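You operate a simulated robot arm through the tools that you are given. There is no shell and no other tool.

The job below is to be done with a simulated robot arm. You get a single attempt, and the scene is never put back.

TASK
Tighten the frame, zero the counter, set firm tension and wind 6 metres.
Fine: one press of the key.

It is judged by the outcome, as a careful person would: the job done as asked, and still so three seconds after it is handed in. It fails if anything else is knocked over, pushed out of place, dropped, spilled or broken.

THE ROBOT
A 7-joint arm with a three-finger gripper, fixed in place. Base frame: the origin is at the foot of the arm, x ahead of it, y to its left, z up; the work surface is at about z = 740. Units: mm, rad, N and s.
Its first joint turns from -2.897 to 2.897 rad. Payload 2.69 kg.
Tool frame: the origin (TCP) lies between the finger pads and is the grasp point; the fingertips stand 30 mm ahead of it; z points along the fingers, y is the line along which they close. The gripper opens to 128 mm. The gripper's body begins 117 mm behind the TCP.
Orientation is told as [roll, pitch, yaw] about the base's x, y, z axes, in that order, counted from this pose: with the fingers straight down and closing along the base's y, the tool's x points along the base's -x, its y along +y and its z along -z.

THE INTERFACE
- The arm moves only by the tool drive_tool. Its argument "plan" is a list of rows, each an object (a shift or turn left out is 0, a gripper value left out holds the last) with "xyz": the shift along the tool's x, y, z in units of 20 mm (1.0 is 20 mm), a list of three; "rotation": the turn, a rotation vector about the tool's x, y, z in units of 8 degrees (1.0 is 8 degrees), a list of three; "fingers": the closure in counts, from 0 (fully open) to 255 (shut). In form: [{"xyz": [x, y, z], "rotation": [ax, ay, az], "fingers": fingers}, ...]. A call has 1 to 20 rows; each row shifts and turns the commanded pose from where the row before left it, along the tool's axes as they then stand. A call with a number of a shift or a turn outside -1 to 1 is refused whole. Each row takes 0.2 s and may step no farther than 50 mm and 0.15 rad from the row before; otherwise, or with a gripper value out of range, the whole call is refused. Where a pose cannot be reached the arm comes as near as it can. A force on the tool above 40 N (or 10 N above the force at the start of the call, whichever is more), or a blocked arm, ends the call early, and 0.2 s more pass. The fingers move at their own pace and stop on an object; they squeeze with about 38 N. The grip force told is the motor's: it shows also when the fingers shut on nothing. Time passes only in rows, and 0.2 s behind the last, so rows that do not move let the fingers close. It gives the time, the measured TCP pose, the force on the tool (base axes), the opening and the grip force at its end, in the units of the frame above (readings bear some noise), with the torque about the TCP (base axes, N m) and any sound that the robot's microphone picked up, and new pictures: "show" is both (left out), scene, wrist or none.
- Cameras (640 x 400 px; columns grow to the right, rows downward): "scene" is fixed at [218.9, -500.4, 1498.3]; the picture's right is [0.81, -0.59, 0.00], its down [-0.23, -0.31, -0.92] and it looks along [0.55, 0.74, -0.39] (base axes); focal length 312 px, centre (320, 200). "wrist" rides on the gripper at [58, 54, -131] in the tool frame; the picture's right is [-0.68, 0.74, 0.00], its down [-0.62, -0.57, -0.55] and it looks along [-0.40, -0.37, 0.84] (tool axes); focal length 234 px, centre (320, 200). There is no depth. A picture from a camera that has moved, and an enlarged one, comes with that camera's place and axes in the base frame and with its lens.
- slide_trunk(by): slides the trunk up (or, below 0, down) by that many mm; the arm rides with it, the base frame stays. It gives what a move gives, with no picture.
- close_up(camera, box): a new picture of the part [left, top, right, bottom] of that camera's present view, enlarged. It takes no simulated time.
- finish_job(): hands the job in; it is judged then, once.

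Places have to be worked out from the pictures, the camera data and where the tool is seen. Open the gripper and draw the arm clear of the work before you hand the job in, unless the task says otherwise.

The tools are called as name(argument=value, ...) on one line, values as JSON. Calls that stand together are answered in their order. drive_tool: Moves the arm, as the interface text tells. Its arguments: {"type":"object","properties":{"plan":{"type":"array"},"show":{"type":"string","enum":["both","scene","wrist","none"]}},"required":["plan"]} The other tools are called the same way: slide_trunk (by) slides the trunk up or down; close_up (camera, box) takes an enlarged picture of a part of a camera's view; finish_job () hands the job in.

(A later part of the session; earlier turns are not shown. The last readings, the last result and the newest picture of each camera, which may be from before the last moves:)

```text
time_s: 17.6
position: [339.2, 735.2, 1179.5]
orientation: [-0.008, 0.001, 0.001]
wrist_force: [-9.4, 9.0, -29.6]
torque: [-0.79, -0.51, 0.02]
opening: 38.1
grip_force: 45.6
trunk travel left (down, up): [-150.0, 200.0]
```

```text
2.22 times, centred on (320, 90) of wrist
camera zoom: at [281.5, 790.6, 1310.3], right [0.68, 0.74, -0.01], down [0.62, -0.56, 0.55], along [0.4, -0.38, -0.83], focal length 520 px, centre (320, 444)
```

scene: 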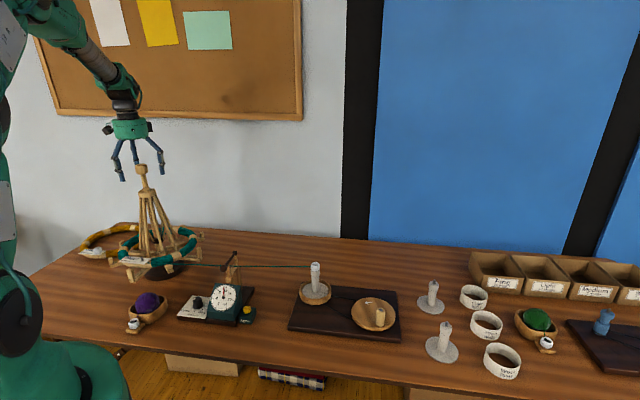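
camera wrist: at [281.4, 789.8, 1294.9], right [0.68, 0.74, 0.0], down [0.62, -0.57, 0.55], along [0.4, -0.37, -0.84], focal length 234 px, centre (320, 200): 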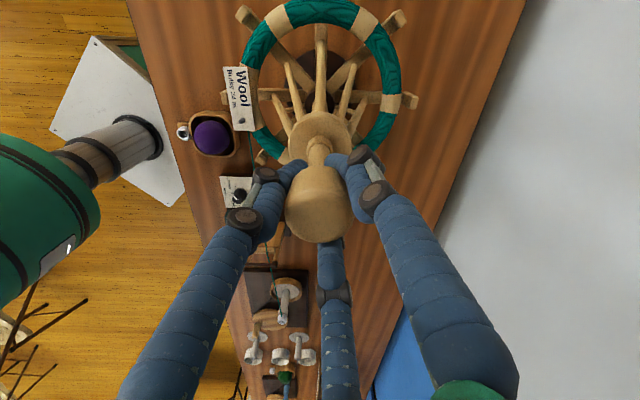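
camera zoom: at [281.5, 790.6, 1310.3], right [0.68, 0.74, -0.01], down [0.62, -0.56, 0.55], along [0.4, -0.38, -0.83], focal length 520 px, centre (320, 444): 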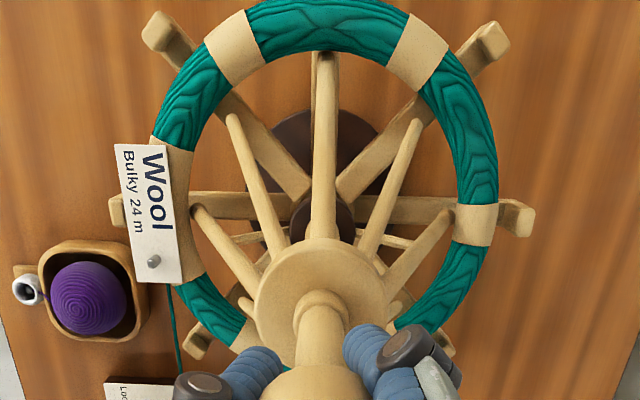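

The base hasn't moved and the rib ends lie against the skein's inner edge. I pull a little more to see whether there's any travel left.

drive_tool(plan=[{"xyz": [0, 0, -0.1]}, {"xyz": [0, 0, 0]}, {"xyz": [0, 0, 0]}], show="none")

close_up(camera="scene", box=[90, 130, 202, 200])

close_up(camera="scene", box=[100, 215, 220, 290])

```text
time_s: 18.5
position: [339.7, 734.9, 1180.5]
orientation: [-0.008, 0.003, 0.001]
wrist_force: [3.7, 11.8, -20.2]
torque: [0.51, -0.06, -0.03]
opening: 38.0
grip_force: 45.0
trunk travel left (down, up): [-150.0, 200.0]
stopped in row 3: the force on the tool passed its limit at 43 N (the readings are from after the stop); the commanded pose is now the measured one
```

```text
5.71 times, centred on (146, 165) of scene
camera zoom: at [218.9, -500.4, 1498.3], right [0.81, -0.59, 0.0], down [-0.23, -0.31, -0.92], along [0.55, 0.74, -0.39], focal length 1781 px, centre (1314, 400)
```

zoom: 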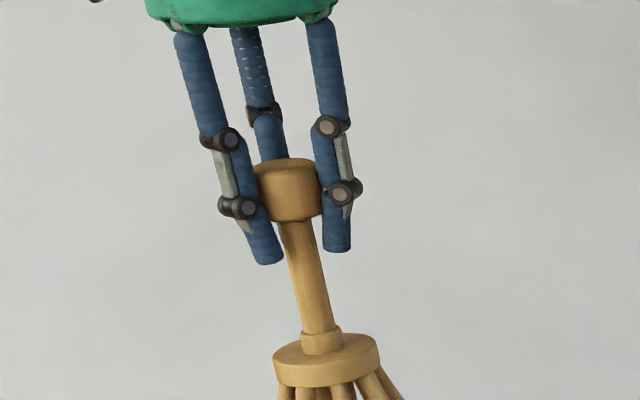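

```text
5.33 times, centred on (160, 252) of scene
camera zoom: at [218.9, -500.4, 1498.3], right [0.81, -0.59, 0.0], down [-0.23, -0.31, -0.92], along [0.55, 0.74, -0.39], focal length 1663 px, centre (1173, -80)
```

zoom: 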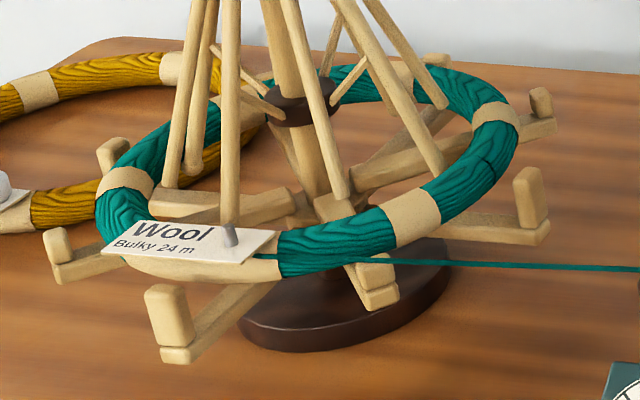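

It is at its stop. I open the fingers and check that the knob and ribs stay put.

drive_tool(plan=[{"fingers": 150}, {"fingers": 120}, {"fingers": 60}, {"fingers": 0}, {"fingers": 0}], show="none")

close_up(camera="scene", box=[90, 130, 202, 200])

close_up(camera="scene", box=[100, 215, 220, 290])

```text
time_s: 19.7
position: [338.6, 733.5, 1184.2]
orientation: [-0.005, 0.002, -0.001]
wrist_force: [-0.7, 0.4, 0.4]
torque: [0.0, 0.01, -0.03]
opening: 127.9
grip_force: 0.1
trunk travel left (down, up): [-150.0, 200.0]
```

```text
5.71 times, centred on (146, 165) of scene
camera zoom: at [218.9, -500.4, 1498.3], right [0.81, -0.59, 0.0], down [-0.23, -0.31, -0.92], along [0.55, 0.74, -0.39], focal length 1781 px, centre (1314, 400)
```

zoom: 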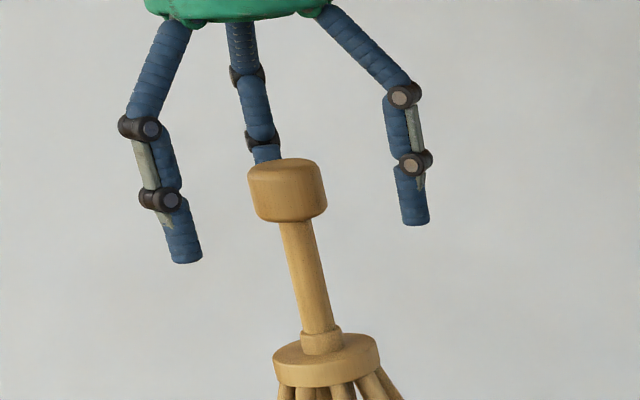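

```text
5.33 times, centred on (160, 252) of scene
camera zoom: at [218.9, -500.4, 1498.3], right [0.81, -0.59, 0.0], down [-0.23, -0.31, -0.92], along [0.55, 0.74, -0.39], focal length 1663 px, centre (1173, -80)
```

zoom: 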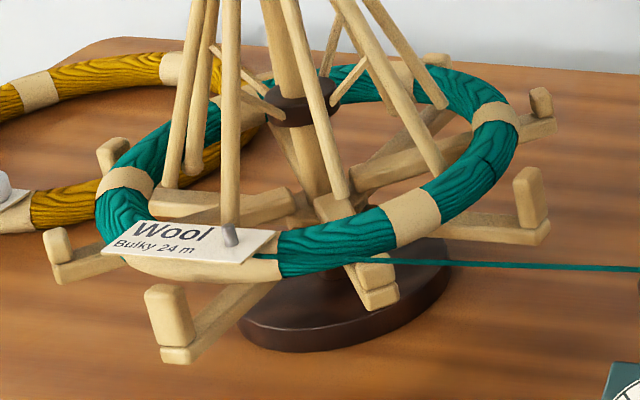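

The frame stays tightened after release. I rise clear of the knob and travel toward the tension dial, which I place near (377, 415, 786).

drive_tool(plan=[{"xyz": [0, 0, -1]}, {"xyz": [0, 0, -1]}, {"xyz": [0, 0, -1]}, {"xyz": [0, 0, -1]}, {"xyz": [-0.12, -1, 0]}, {"xyz": [-0.12, -1, 0]}, {"xyz": [-0.12, -1, 0]}, {"xyz": [-0.12, -1, 0]}, {"xyz": [-0.12, -1, 0]}, {"xyz": [-0.12, -1, 0]}, {"xyz": [-0.12, -1, 0]}, {"xyz": [-0.12, -1, 0]}, {"xyz": [-0.12, -1, 0]}, {"xyz": [-0.12, -1, 0]}, {"xyz": [-0.12, -1, 0]}, {"xyz": [-0.12, -1, 0]}, {"xyz": [-0.12, -1, 0]}, {"xyz": [-0.12, -1, 0]}, {"xyz": [-0.12, -1, 0]}, {"xyz": [-0.12, -0.9, 0]}], show="none")

drive_tool(plan=[{"xyz": [0, 0, 1]}, {"xyz": [0, 0, 1]}, {"xyz": [0, 0, 1]}, {"xyz": [0, 0, 1]}, {"xyz": [0, 0, 1]}, {"xyz": [0, 0, 1]}, {"xyz": [0, 0, 1]}, {"xyz": [0, 0, 1]}, {"xyz": [0, 0, 1]}, {"xyz": [0, 0, 1]}, {"xyz": [0, 0, 1]}, {"xyz": [0, 0, 1]}, {"xyz": [0, 0, 1]}])

```text
time_s: 23.9
position: [378.3, 416.3, 1265.7]
orientation: [-0.003, 0.0, -0.001]
wrist_force: [-0.1, -0.2, 0.5]
torque: [0.03, 0.02, 0.0]
opening: 127.8
grip_force: 0.1
trunk travel left (down, up): [-150.0, 200.0]
```

```text
time_s: 26.7
position: [377.6, 414.9, 1004.2]
orientation: [-0.003, 0.001, -0.001]
wrist_force: [0.1, 0.7, 0.2]
torque: [-0.01, -0.01, 0.0]
opening: 128.0
grip_force: 0.0
trunk travel left (down, up): [-150.0, 200.0]
camera wrist: at [320.2, 469.7, 1135.1], right [0.68, 0.74, 0.0], down [0.62, -0.56, 0.55], along [0.4, -0.37, -0.84], focal length 234 px, centre (320, 200)
```

scene: 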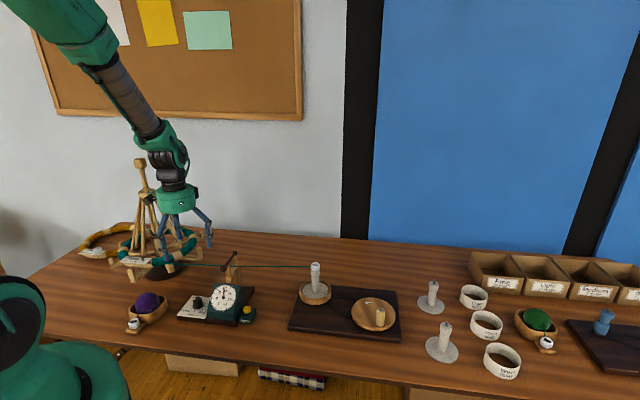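
wrist: 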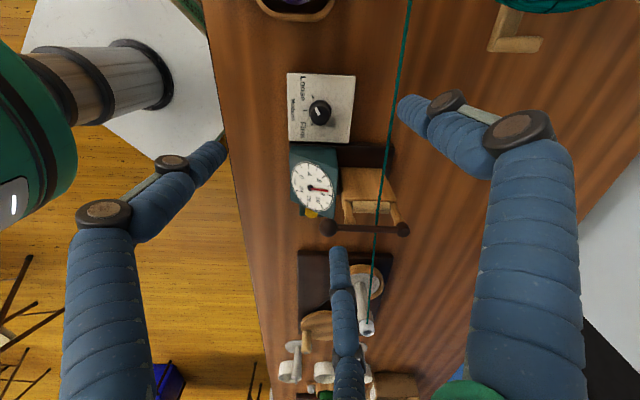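

close_up(camera="wrist", box=[270, 60, 382, 150])

close_up(camera="wrist", box=[270, 130, 430, 250])

close_up(camera="scene", box=[170, 270, 250, 325])

```text
4.44 times, centred on (326, 105) of wrist
camera zoom: at [320.2, 469.7, 1135.1], right [0.68, 0.74, 0.0], down [0.62, -0.56, 0.55], along [0.4, -0.37, -0.84], focal length 1041 px, centre (293, 622)
```

zoom: 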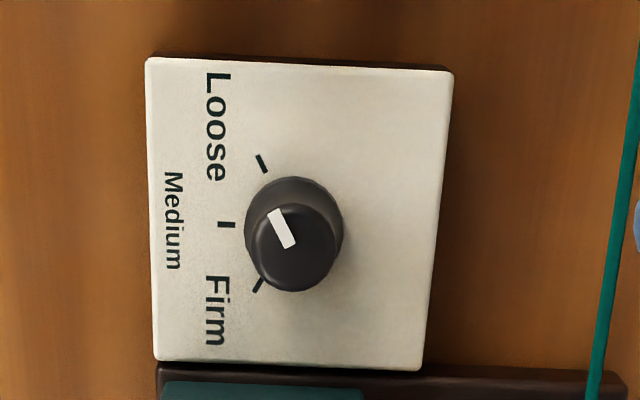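

```text
3.33 times, centred on (350, 190) of wrist
camera zoom: at [320.2, 469.7, 1135.1], right [0.68, 0.74, 0.0], down [0.62, -0.56, 0.55], along [0.4, -0.37, -0.84], focal length 781 px, centre (220, 233)
```

zoom: 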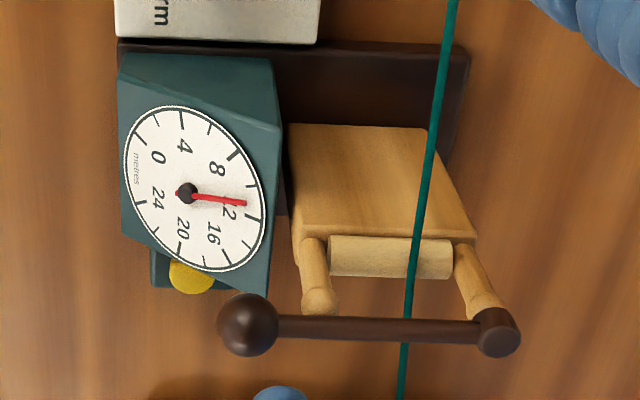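

```text
7.27 times, centred on (210, 298) of scene
camera zoom: at [218.9, -500.4, 1498.3], right [0.81, -0.59, 0.0], down [-0.23, -0.31, -0.92], along [0.55, 0.74, -0.39], focal length 2267 px, centre (1120, -509)
```

zoom: 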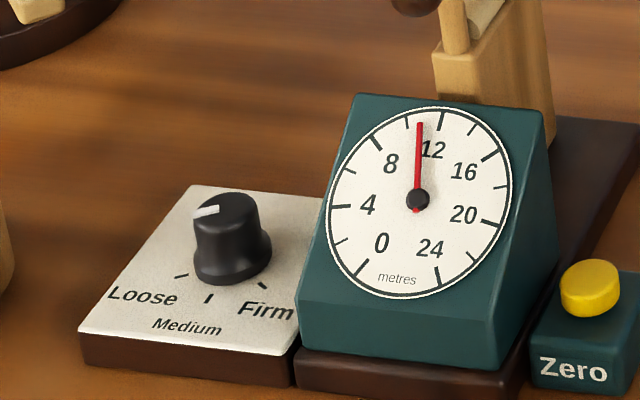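

The pointer is at Loose; the ticks are ±60° about Medium, so Firm needs about 120° counter-clockwise from above. I pre-rotate the hand 45° so that no finger points at the dial box, narrow the opening, and descend to just above the knob.

drive_tool(plan=[{"xyz": [-0.12, -0.07, 0], "fingers": 140}, {"rotation": [0, 0, -1]}, {"rotation": [0, 0, -1]}, {"rotation": [0, 0, -1]}, {"rotation": [0, 0, -1]}, {"rotation": [0, 0, -1]}, {"rotation": [0, 0, -0.625]}, {"xyz": [0, 0, 1]}, {"xyz": [0, 0, 1]}, {"xyz": [0, 0, 1]}, {"xyz": [0, 0, 1]}, {"xyz": [0, 0, 1]}, {"xyz": [0, 0, 1]}, {"xyz": [0, 0, 1]}, {"xyz": [0, 0, 0.9]}, {"xyz": [0, 0, 0]}])

close_up(camera="scene", box=[160, 240, 272, 330])

close_up(camera="wrist", box=[240, 110, 400, 230])

```text
time_s: 30.1
position: [380.0, 414.3, 846.7]
orientation: [-0.003, 0.004, 0.785]
wrist_force: [-0.7, 0.6, -0.6]
torque: [-0.02, -0.03, -0.01]
opening: 57.5
grip_force: 0.1
trunk travel left (down, up): [-150.0, 200.0]
camera wrist: at [301.6, 411.0, 977.9], right [-0.04, 1.0, 0.0], down [0.84, 0.04, 0.55], along [0.55, 0.02, -0.84], focal length 234 px, centre (320, 200)
```

scene: 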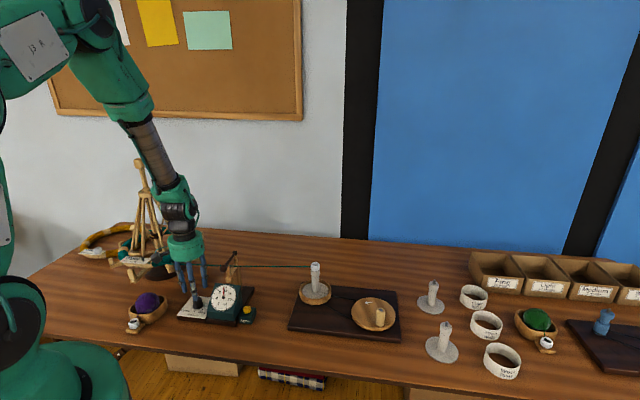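
wrist: 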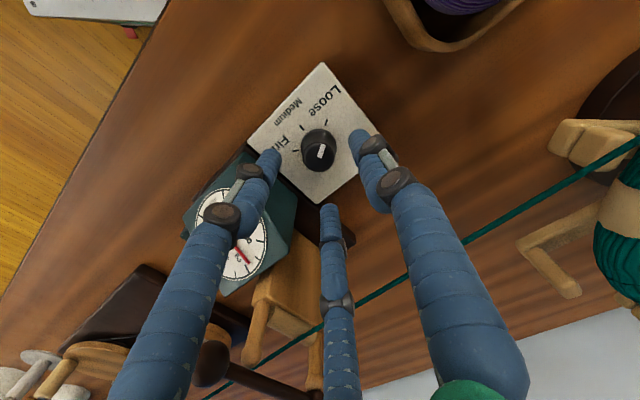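

```text
4.44 times, centred on (216, 285) of scene
camera zoom: at [218.9, -500.4, 1498.3], right [0.81, -0.59, 0.0], down [-0.23, -0.31, -0.92], along [0.55, 0.74, -0.39], focal length 1386 px, centre (782, -178)
```

zoom: 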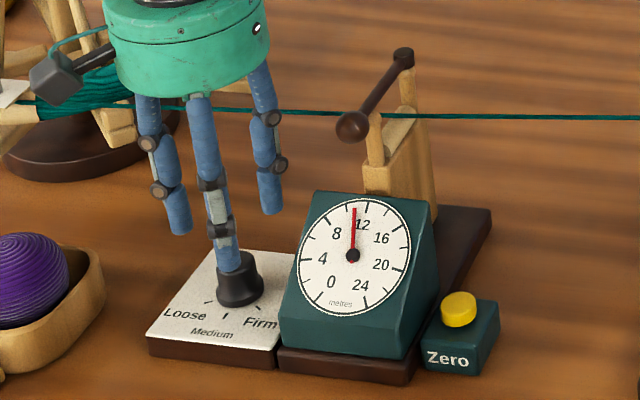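

```text
3.33 times, centred on (320, 170) of wrist
camera zoom: at [301.6, 411.0, 977.9], right [-0.04, 1.0, 0.0], down [0.84, 0.04, 0.55], along [0.55, 0.02, -0.84], focal length 781 px, centre (320, 300)
```

zoom: 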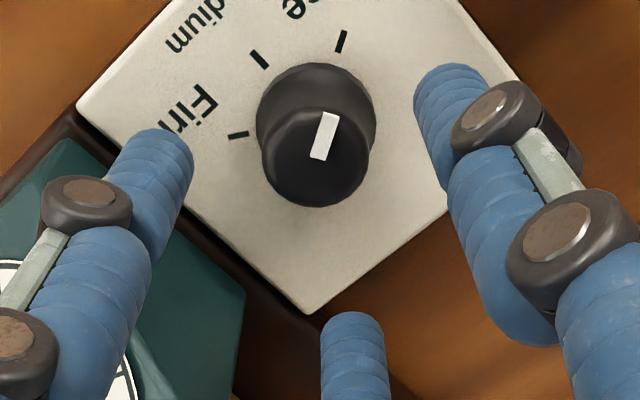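

The knob centre reads (381.5, 412) and the fingers are clear of the dial box. I shift 2 mm, descend so the tips are near the panel, then close gently.

drive_tool(plan=[{"xyz": [0.02, -0.12, 0]}, {"xyz": [0, 0, 1]}, {"xyz": [0, 0, 1]}, {"xyz": [0, 0, 0.7]}, {"xyz": [0, 0, 0]}], show="wrist")

close_up(camera="scene", box=[160, 250, 256, 330])

```text
time_s: 31.3
position: [380.3, 410.9, 792.9]
orientation: [-0.001, 0.002, 0.784]
wrist_force: [0.1, 0.6, -0.1]
torque: [-0.02, 0.03, 0.04]
opening: 57.6
grip_force: 0.0
trunk travel left (down, up): [-150.0, 200.0]
camera wrist: at [302.2, 408.8, 924.2], right [-0.04, 1.0, 0.0], down [0.84, 0.04, 0.55], along [0.55, 0.02, -0.84], focal length 234 px, centre (320, 200)
```

wrist: 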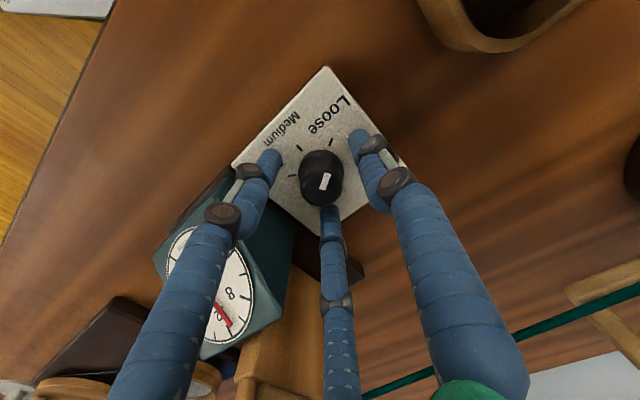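

```text
5.00 times, centred on (208, 290) of scene
camera zoom: at [218.9, -500.4, 1498.3], right [0.81, -0.59, 0.0], down [-0.23, -0.31, -0.92], along [0.55, 0.74, -0.39], focal length 1559 px, centre (880, -250)
```

zoom: 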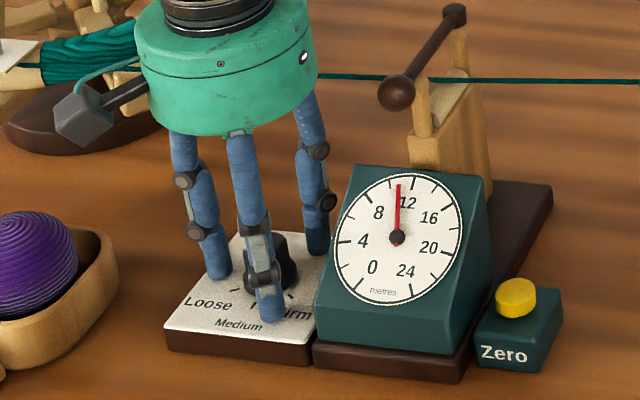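

The knob is between the fingers. I close gently and check the side force before turning.

drive_tool(plan=[{"fingers": 165}, {"fingers": 180}, {"fingers": 200}, {"fingers": 255}, {"fingers": 255}], show="wrist")

close_up(camera="wrist", box=[240, 110, 400, 230])

```text
time_s: 32.5
position: [380.9, 411.0, 794.3]
orientation: [0.0, 0.002, 0.784]
wrist_force: [-16.1, 17.2, -2.7]
torque: [0.6, 0.45, 0.1]
opening: 32.8
grip_force: 45.3
trunk travel left (down, up): [-150.0, 200.0]
camera wrist: at [301.6, 409.5, 924.3], right [-0.04, 1.0, 0.0], down [0.84, 0.04, 0.55], along [0.55, 0.02, -0.84], focal length 234 px, centre (320, 200)
```

wrist: 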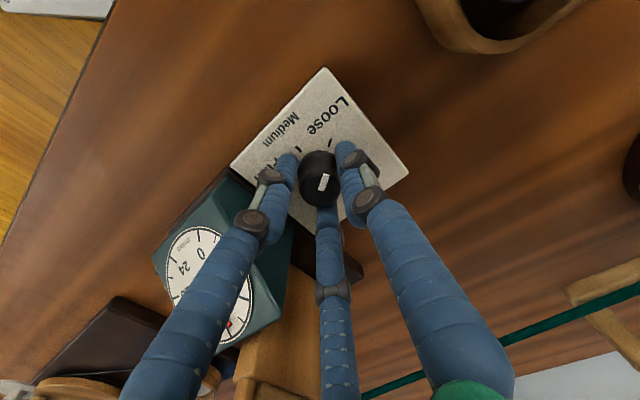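

```text
3.33 times, centred on (320, 170) of wrist
camera zoom: at [301.6, 409.5, 924.3], right [-0.04, 1.0, 0.0], down [0.84, 0.04, 0.55], along [0.55, 0.02, -0.84], focal length 781 px, centre (320, 300)
```

zoom: 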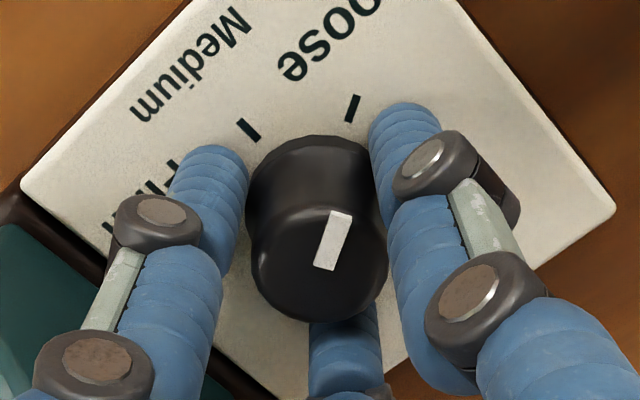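

Gripped; a ~23 N side force points along tool +y, so I shift about 1.4 mm that way and begin turning counter-clockwise in steps.

drive_tool(plan=[{"xyz": [0, 0.07, 0]}, {"xyz": [0, 0, 0]}], show="none")

drive_tool(plan=[{"rotation": [0, 0, -1]}, {"rotation": [0, 0, -1]}, {"rotation": [0, 0, -1]}, {"rotation": [0, 0, 0]}])

close_up(camera="wrist", box=[240, 110, 400, 230])

```text
time_s: 33.1
position: [380.2, 412.6, 793.8]
orientation: [-0.002, 0.003, 0.786]
wrist_force: [1.6, -0.1, 4.7]
torque: [-0.11, -0.07, 0.08]
opening: 32.8
grip_force: 45.0
trunk travel left (down, up): [-150.0, 200.0]
```

```text
time_s: 34.1
position: [379.7, 411.6, 793.5]
orientation: [0.0, 0.003, 1.206]
wrist_force: [11.8, -7.6, 4.6]
torque: [-0.26, -0.39, 0.01]
opening: 32.9
grip_force: 44.9
trunk travel left (down, up): [-150.0, 200.0]
camera wrist: at [309.8, 377.6, 924.5], right [-0.45, 0.89, 0.0], down [0.75, 0.38, 0.55], along [0.49, 0.24, -0.84], focal length 234 px, centre (320, 200)
```

scene: 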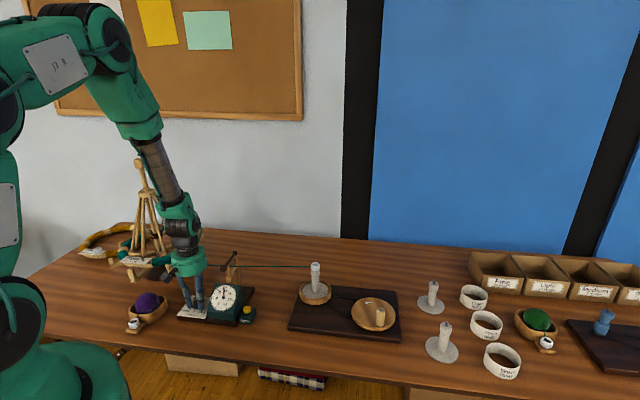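
wrist: 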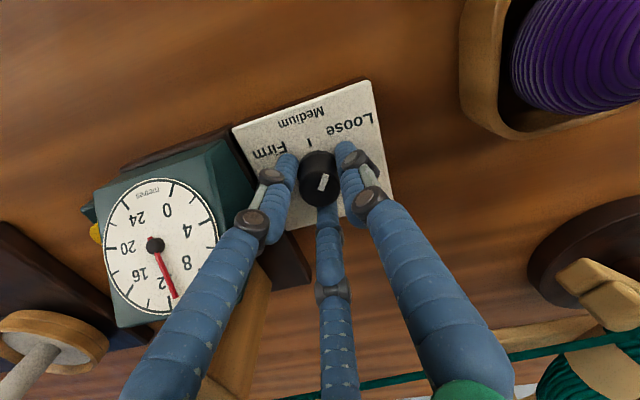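

```text
3.33 times, centred on (320, 170) of wrist
camera zoom: at [309.8, 377.6, 924.5], right [-0.45, 0.89, 0.0], down [0.75, 0.38, 0.55], along [0.49, 0.24, -0.84], focal length 781 px, centre (320, 300)
```

zoom: 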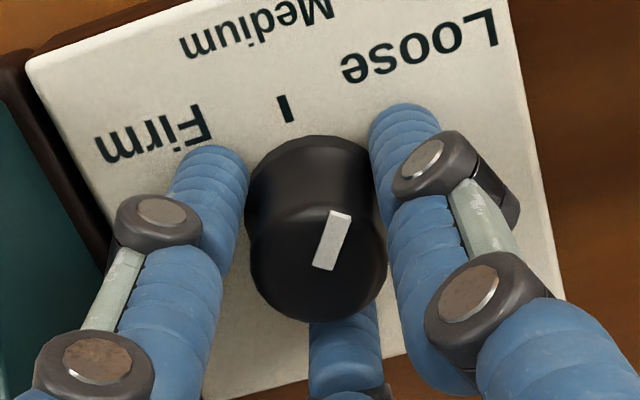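

The knob turns with the hand. I continue to about 96° total.

drive_tool(plan=[{"rotation": [0, 0, -1]}, {"rotation": [0, 0, -1]}, {"rotation": [0, 0, -1]}, {"rotation": [0, 0, -1]}, {"rotation": [0, 0, -1]}, {"rotation": [0, 0, 0]}], show="none")

close_up(camera="scene", box=[160, 235, 272, 325])

close_up(camera="wrist", box=[240, 80, 400, 230])

```text
time_s: 35.5
position: [380.5, 412.2, 793.7]
orientation: [0.002, 0.004, 1.904]
wrist_force: [14.8, -14.1, 17.8]
torque: [-0.48, -0.47, 0.02]
opening: 33.1
grip_force: 45.1
trunk travel left (down, up): [-150.0, 200.0]
```

```text
4.44 times, centred on (216, 280) of scene
camera zoom: at [218.9, -500.4, 1498.3], right [0.81, -0.59, 0.0], down [-0.23, -0.31, -0.92], along [0.55, 0.74, -0.39], focal length 1386 px, centre (782, -156)
```

zoom: 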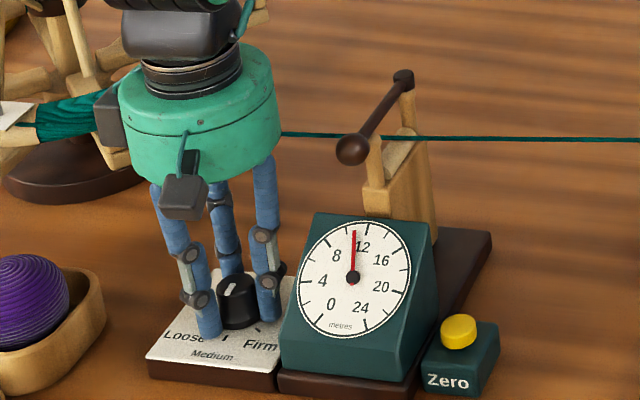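

```text
2.67 times, centred on (320, 155) of wrist
camera zoom: at [349.1, 340.1, 924.5], right [-0.92, 0.4, 0.0], down [0.33, 0.77, 0.55], along [0.22, 0.5, -0.84], focal length 624 px, centre (320, 320)
```

zoom: 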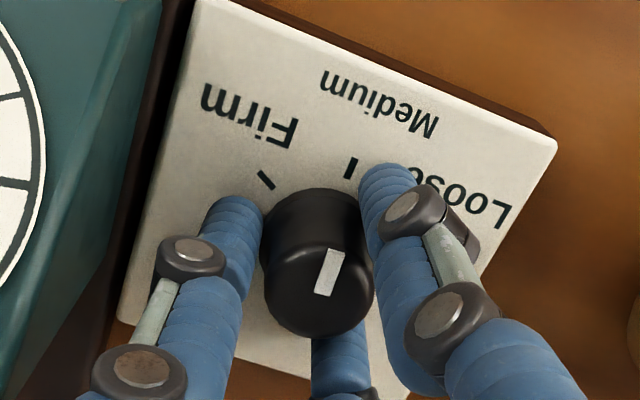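

The pointer is now just past Medium. I turn 40° more, staying clear of the guide lever with the camera box.

drive_tool(plan=[{"rotation": [0, 0, -1]}, {"rotation": [0, 0, -1]}, {"rotation": [0, 0, -1]}, {"rotation": [0, 0, -1]}, {"rotation": [0, 0, -1]}, {"rotation": [0, 0, 0]}], show="none")

close_up(camera="scene", box=[160, 235, 272, 325])

close_up(camera="wrist", box=[240, 80, 400, 230])

```text
time_s: 36.9
position: [381.2, 413.0, 793.5]
orientation: [0.001, 0.001, 2.603]
wrist_force: [17.8, -15.4, 25.2]
torque: [-0.49, -0.52, -0.01]
opening: 33.1
grip_force: 44.9
trunk travel left (down, up): [-150.0, 200.0]
```

```text
4.44 times, centred on (216, 280) of scene
camera zoom: at [218.9, -500.4, 1498.3], right [0.81, -0.59, 0.0], down [-0.23, -0.31, -0.92], along [0.55, 0.74, -0.39], focal length 1386 px, centre (782, -156)
```

zoom: 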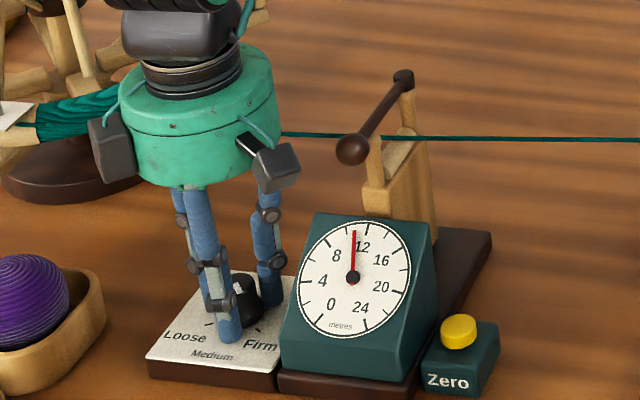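

```text
2.67 times, centred on (320, 155) of wrist
camera zoom: at [403.3, 336.6, 924.3], right [-0.96, -0.28, 0.0], down [-0.24, 0.8, 0.55], along [-0.16, 0.52, -0.84], focal length 624 px, centre (320, 320)
```

zoom: 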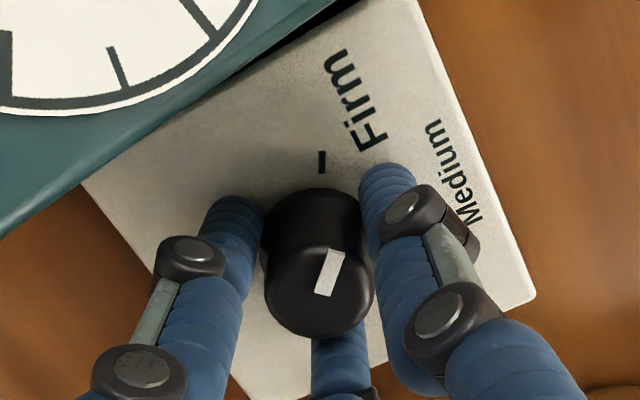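

Firm's tick is about 16° further. To keep the camera box from nearing the guide lever, I loosen slightly, rotate the hand back 16°, and regrip.

drive_tool(plan=[{"fingers": 159}, {"fingers": 159}, {"fingers": 159}], show="none")

drive_tool(plan=[{"rotation": [0, 0, 1]}, {"rotation": [0, 0, 1]}, {"rotation": [0, 0, 0]}], show="none")

close_up(camera="wrist", box=[240, 80, 400, 230])

```text
time_s: 37.7
position: [380.7, 411.8, 791.8]
orientation: [0.006, -0.001, 2.601]
wrist_force: [0.6, 0.2, 0.1]
torque: [0.02, 0.02, -0.03]
opening: 48.2
grip_force: 0.0
trunk travel left (down, up): [-150.0, 200.0]
```

```text
time_s: 38.5
position: [378.8, 412.5, 792.1]
orientation: [0.005, 0.001, 2.319]
wrist_force: [-0.3, 0.3, -0.7]
torque: [0.0, 0.02, 0.0]
opening: 48.4
grip_force: 0.0
trunk travel left (down, up): [-150.0, 200.0]
```

```text
2.67 times, centred on (320, 155) of wrist
camera zoom: at [380.9, 333.9, 923.8], right [-1.0, -0.01, 0.0], down [0.0, 0.84, 0.55], along [-0.01, 0.55, -0.84], focal length 624 px, centre (320, 320)
```

zoom: 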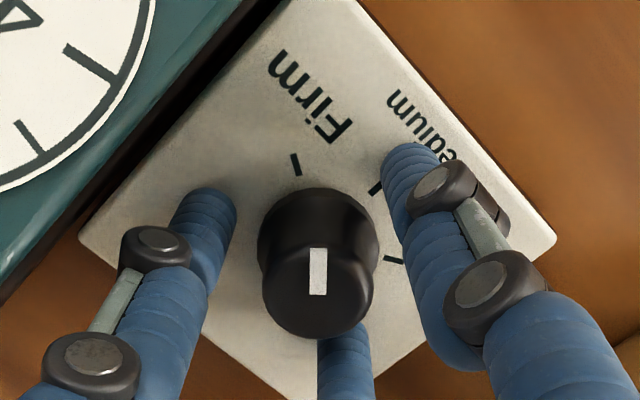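

The pointer needs about 16–17° more. I regrip and turn it.

drive_tool(plan=[{"fingers": 190}, {"fingers": 210}, {"fingers": 255}, {"fingers": 255}], show="none")

drive_tool(plan=[{"rotation": [0, 0, -0.7]}, {"rotation": [0, 0, -0.7]}, {"rotation": [0, 0, -0.7]}, {"rotation": [0, 0, 0]}], show="none")

close_up(camera="wrist", box=[240, 80, 400, 230])

```text
time_s: 39.5
position: [380.0, 412.0, 792.9]
orientation: [0.003, 0.003, 2.321]
wrist_force: [12.1, -8.3, 0.4]
torque: [-0.29, -0.38, 0.01]
opening: 32.9
grip_force: 45.2
trunk travel left (down, up): [-150.0, 200.0]
```

```text
time_s: 40.5
position: [379.8, 411.3, 792.9]
orientation: [0.003, 0.0, 2.614]
wrist_force: [11.8, -8.3, -1.2]
torque: [-0.23, -0.31, -0.47]
opening: 33.2
grip_force: 45.0
trunk travel left (down, up): [-150.0, 200.0]
```

```text
2.67 times, centred on (320, 155) of wrist
camera zoom: at [404.6, 337.1, 923.7], right [-0.95, -0.3, 0.0], down [-0.25, 0.8, 0.55], along [-0.16, 0.52, -0.84], focal length 624 px, centre (320, 320)
```

zoom: 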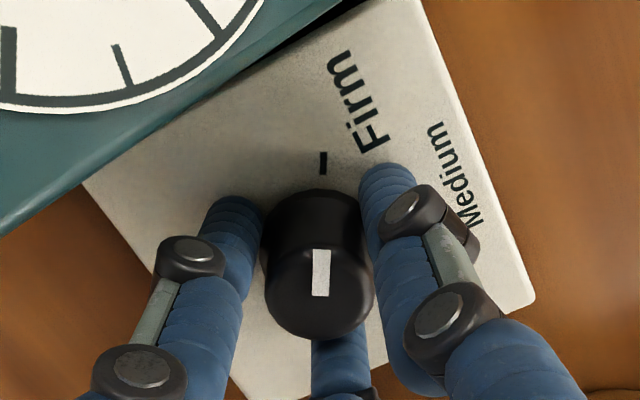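

The pointer sits on the Firm tick and the torque shows the stop. I release, rise clear, and rotate the hand back while rising.

drive_tool(plan=[{"fingers": 159}, {"fingers": 155}, {"fingers": 155}, {"xyz": [0, 0, -1]}, {"xyz": [0, 0, -1]}, {"xyz": [0, 0, -1]}, {"xyz": [0, 0, -1]}, {"xyz": [0, 0, -1]}, {"xyz": [0, 0, -1]}, {"xyz": [0, 0, -1], "rotation": [0, 0, 1]}, {"xyz": [0, 0, -1], "rotation": [0, 0, 1]}, {"xyz": [0, 0, -1], "rotation": [0, 0, 1]}, {"xyz": [0, 0, -1], "rotation": [0, 0, 1]}, {"xyz": [0, 0, -1], "rotation": [0, 0, 1]}, {"rotation": [0, 0, 1]}, {"rotation": [0, 0, 1]}, {"rotation": [0, 0, 1]}, {"rotation": [0, 0, 1]}, {"rotation": [0, 0, 1]}, {"rotation": [0, 0, 1]}], show="none")

close_up(camera="scene", box=[170, 240, 266, 325])

close_up(camera="wrist", box=[160, 60, 480, 260])

```text
time_s: 44.7
position: [380.7, 412.4, 1012.7]
orientation: [0.001, 0.002, 1.078]
wrist_force: [0.1, -0.7, 0.2]
torque: [-0.03, 0.0, 0.01]
opening: 50.1
grip_force: 0.0
trunk travel left (down, up): [-150.0, 200.0]
```

```text
4.71 times, centred on (218, 282) of scene
camera zoom: at [218.9, -500.4, 1498.3], right [0.81, -0.59, 0.0], down [-0.23, -0.31, -0.92], along [0.55, 0.74, -0.39], focal length 1467 px, centre (800, -188)
```

zoom: 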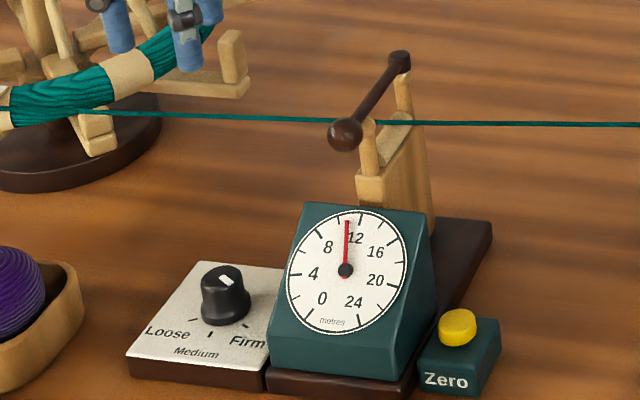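

```text
2.00 times, centred on (320, 160) of wrist
camera zoom: at [306.2, 388.3, 1143.9], right [-0.33, 0.94, 0.0], down [0.79, 0.28, 0.55], along [0.52, 0.18, -0.84], focal length 468 px, centre (320, 280)
```

zoom: 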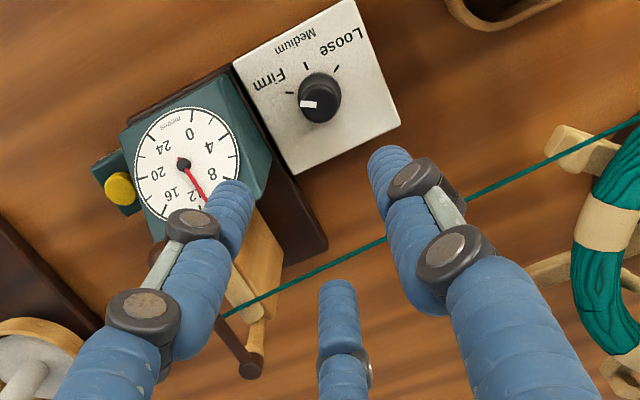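

The dial is on Firm, and nothing else moved. I now align the hand with the table axes, close the fingers and move over the zero key, estimated near (501, 281, 771).

drive_tool(plan=[{"rotation": [0, 0, 1], "fingers": 255}, {"rotation": [0, 0, 1]}, {"rotation": [0, 0, 0.1]}, {"xyz": [0.043, -0.986, 0]}, {"xyz": [0.043, -0.986, 0]}, {"xyz": [0.043, -0.986, 0]}, {"xyz": [0.043, -0.986, 0]}, {"xyz": [0.043, -0.986, 0]}, {"xyz": [0.043, -0.986, 0]}, {"xyz": [0.043, -0.986, 0]}, {"xyz": [0.043, -0.986, 0]}, {"xyz": [0.043, -0.986, 0]}, {"xyz": [0, 0, 0]}])

close_up(camera="wrist", box=[240, 60, 480, 210])

close_up(camera="scene", box=[200, 220, 296, 325])

```text
time_s: 47.5
position: [499.2, 282.6, 1013.6]
orientation: [-0.001, 0.005, 0.785]
wrist_force: [-0.2, 0.4, -0.9]
torque: [0.05, 0.03, -0.05]
opening: 2.2
grip_force: 31.5
trunk travel left (down, up): [-150.0, 200.0]
camera wrist: at [421.5, 279.8, 1144.7], right [-0.04, 1.0, 0.0], down [0.84, 0.04, 0.55], along [0.55, 0.02, -0.84], focal length 234 px, centre (320, 200)
```

scene: 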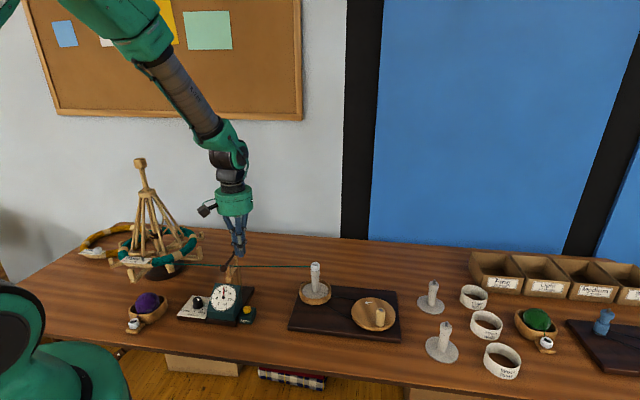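
wrist: 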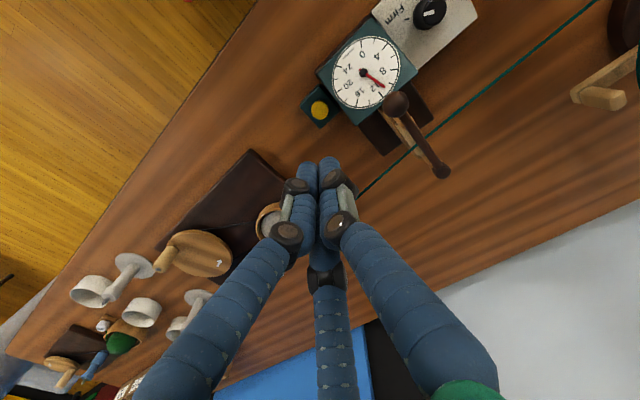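

```text
2.67 times, centred on (360, 135) of wrist
camera zoom: at [421.5, 279.8, 1144.7], right [-0.04, 1.0, 0.0], down [0.84, 0.04, 0.55], along [0.55, 0.02, -0.84], focal length 624 px, centre (213, 373)
```

zoom: 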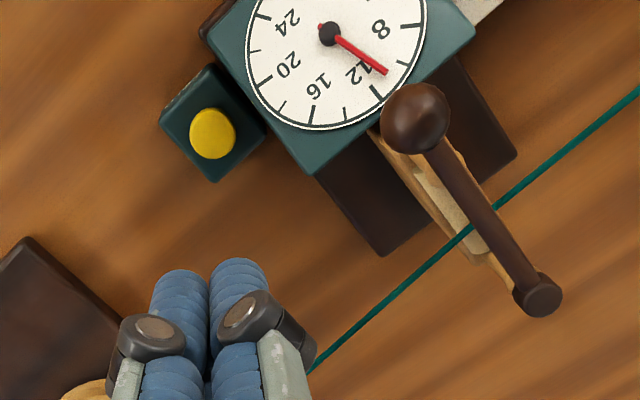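

```text
3.81 times, centred on (248, 272) of scene
camera zoom: at [218.9, -500.4, 1498.3], right [0.81, -0.59, 0.0], down [-0.23, -0.31, -0.92], along [0.55, 0.74, -0.39], focal length 1188 px, centre (594, -76)
```

zoom: 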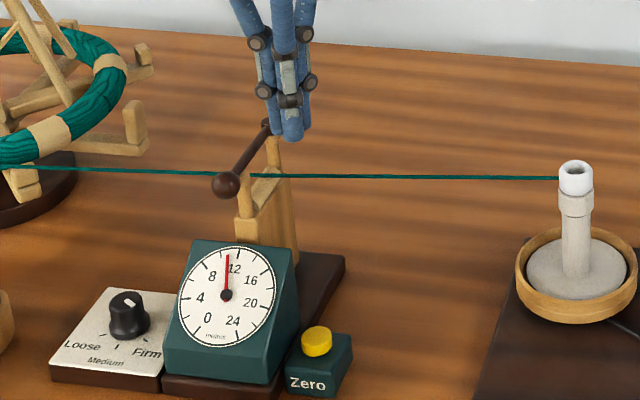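

The key centre reads (500, 282) directly below me, but the palm would come within ~10 mm of the guide lever's ball (462, 353, 908). I tilt the hand 8° away from it and descend to just above the key.

drive_tool(plan=[{"rotation": [-1, 0, 0]}, {"xyz": [-0.02, -0.09, 0]}, {"xyz": [0, -0.138, 0.98]}, {"xyz": [0, -0.138, 0.98]}, {"xyz": [0, -0.138, 0.98]}, {"xyz": [0, -0.138, 0.98]}, {"xyz": [0, -0.138, 0.98]}, {"xyz": [0, -0.138, 0.98]}, {"xyz": [0, -0.138, 0.98]}, {"xyz": [0, -0.138, 0.98]}, {"xyz": [0, -0.138, 0.98]}, {"xyz": [0, 0, 0]}])

close_up(camera="scene", box=[200, 230, 296, 330])

close_up(camera="wrist", box=[240, 80, 400, 220])

```text
time_s: 50.1
position: [502.5, 280.7, 835.2]
orientation: [0.138, 0.004, 0.785]
wrist_force: [0.9, 0.3, -0.8]
torque: [-0.01, 0.0, 0.01]
opening: 1.9
grip_force: 31.3
trunk travel left (down, up): [-150.0, 200.0]
camera wrist: at [436.7, 264.4, 971.8], right [-0.04, 0.99, 0.1], down [0.89, -0.01, 0.46], along [0.46, 0.1, -0.88], focal length 234 px, centre (320, 200)
```

scene: 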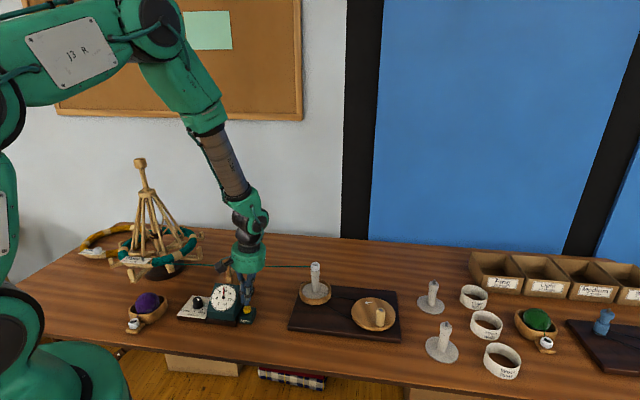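
wrist: 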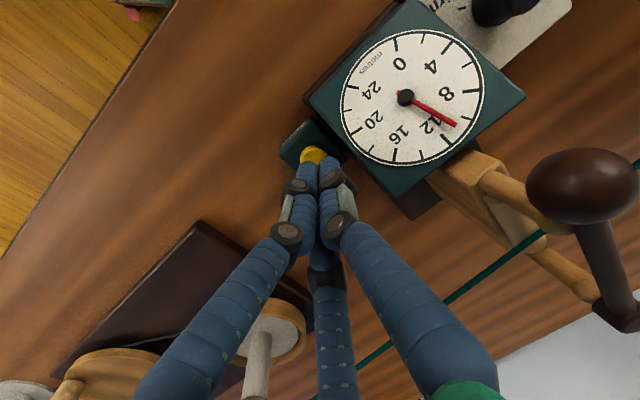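

```text
4.00 times, centred on (248, 280) of scene
camera zoom: at [218.9, -500.4, 1498.3], right [0.81, -0.59, 0.0], down [-0.23, -0.31, -0.92], along [0.55, 0.74, -0.39], focal length 1247 px, centre (608, -120)
```

zoom: 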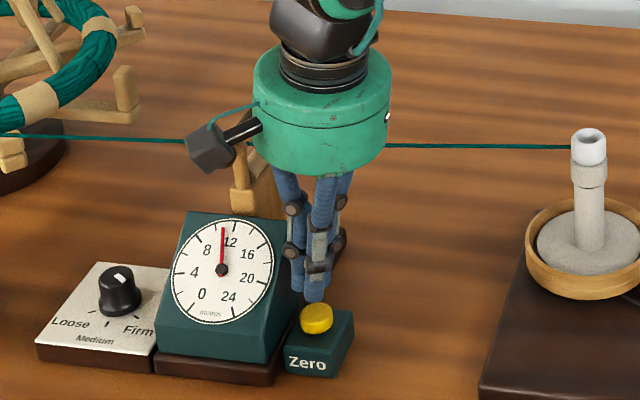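

```text
2.86 times, centred on (320, 150) of wrist
camera zoom: at [436.7, 264.4, 971.8], right [-0.04, 0.99, 0.1], down [0.89, -0.01, 0.46], along [0.46, 0.1, -0.88], focal length 669 px, centre (320, 343)
```

zoom: 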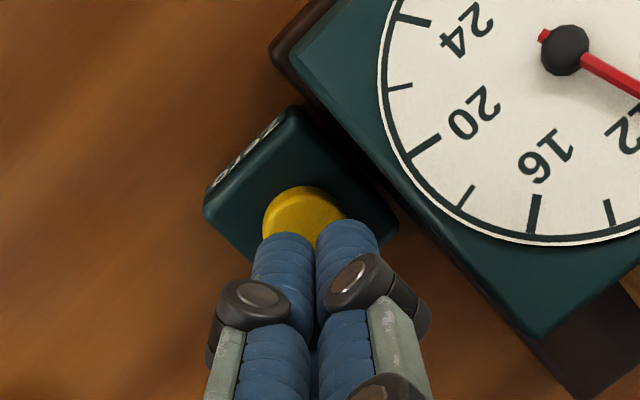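

The tips are ~34 mm above the key and centred on it. I descend most of the way, then approach in small steps reading force.

drive_tool(plan=[{"xyz": [0, -0.097, 0.693]}, {"xyz": [0, -0.097, 0.693]}, {"xyz": [0, 0, 0]}], show="none")

close_up(camera="scene", box=[216, 270, 280, 330])

```text
time_s: 50.9
position: [502.0, 280.0, 805.3]
orientation: [0.138, 0.003, 0.786]
wrist_force: [-1.4, 1.1, 6.3]
torque: [-0.06, 0.0, -0.03]
opening: 2.0
grip_force: 31.6
trunk travel left (down, up): [-150.0, 200.0]
heard: click
```

```text
6.67 times, centred on (248, 300) of scene
camera zoom: at [218.9, -500.4, 1498.3], right [0.81, -0.59, 0.0], down [-0.23, -0.31, -0.92], along [0.55, 0.74, -0.39], focal length 2078 px, centre (800, -467)
```

zoom: 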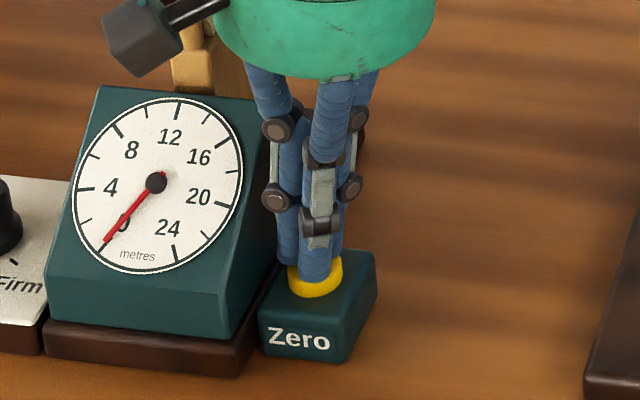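

A click was heard and the pointer is at 0: one press done. I withdraw straight up and undo the tilt.

drive_tool(plan=[{"xyz": [0, 0.138, -0.98]}, {"xyz": [0, 0.138, -0.98]}, {"xyz": [0, 0.138, -0.98]}, {"xyz": [0, 0.138, -0.98]}, {"xyz": [0, 0.138, -0.98]}, {"xyz": [0, 0.138, -0.98]}, {"xyz": [0, 0.138, -0.98]}, {"xyz": [0, 0.138, -0.98]}, {"xyz": [0, 0.138, -0.98]}, {"xyz": [0, 0.138, -0.98]}, {"rotation": [1, 0, 0]}, {"xyz": [0, 0, 0]}])

close_up(camera="scene", box=[170, 230, 410, 380])

close_up(camera="wrist", box=[100, 140, 360, 300])

```text
time_s: 53.5
position: [501.5, 279.3, 1004.7]
orientation: [-0.004, 0.002, 0.784]
wrist_force: [-0.5, 0.1, 0.1]
torque: [-0.03, -0.02, 0.01]
opening: 2.0
grip_force: 31.7
trunk travel left (down, up): [-150.0, 200.0]
camera wrist: at [422.0, 278.8, 1135.9], right [-0.04, 1.0, 0.0], down [0.84, 0.04, 0.55], along [0.55, 0.02, -0.84], focal length 234 px, centre (320, 200)
```

scene: 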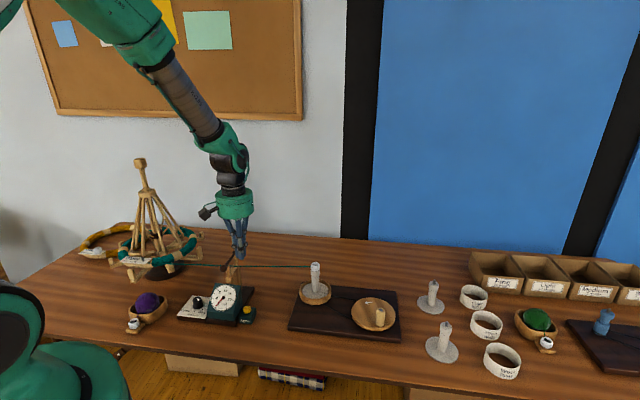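
wrist: 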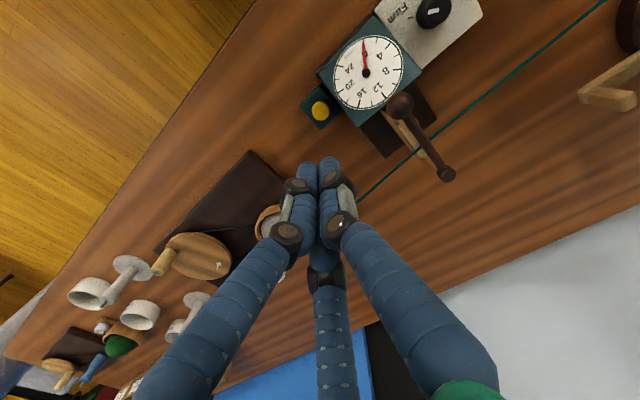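

```text
2.67 times, centred on (290, 305) of scene
camera zoom: at [218.9, -500.4, 1498.3], right [0.81, -0.59, 0.0], down [-0.23, -0.31, -0.92], along [0.55, 0.74, -0.39], focal length 831 px, centre (400, -80)
```

zoom: 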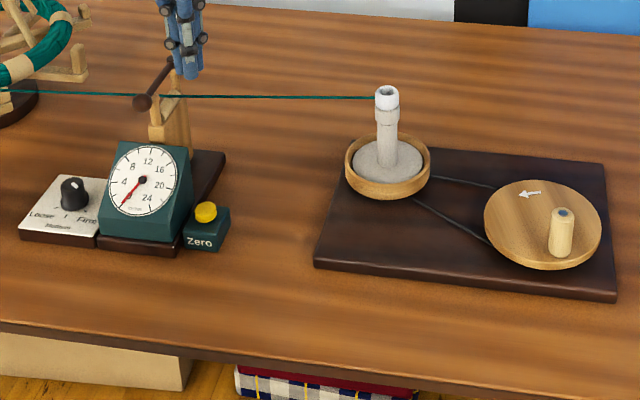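

```text
2.46 times, centred on (230, 220) of wrist
camera zoom: at [422.0, 278.8, 1135.9], right [-0.04, 1.0, 0.0], down [0.84, 0.04, 0.55], along [0.55, 0.02, -0.84], focal length 576 px, centre (542, 151)
```

zoom: 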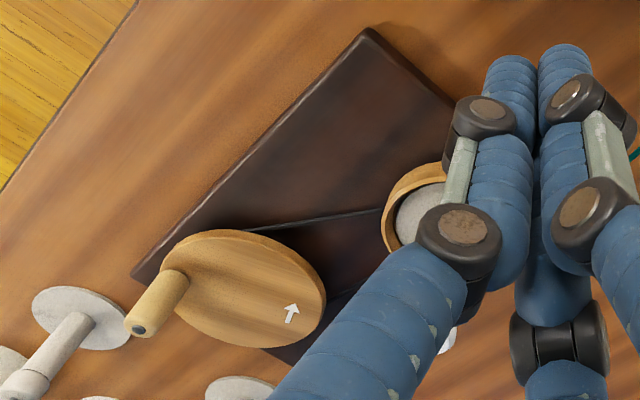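

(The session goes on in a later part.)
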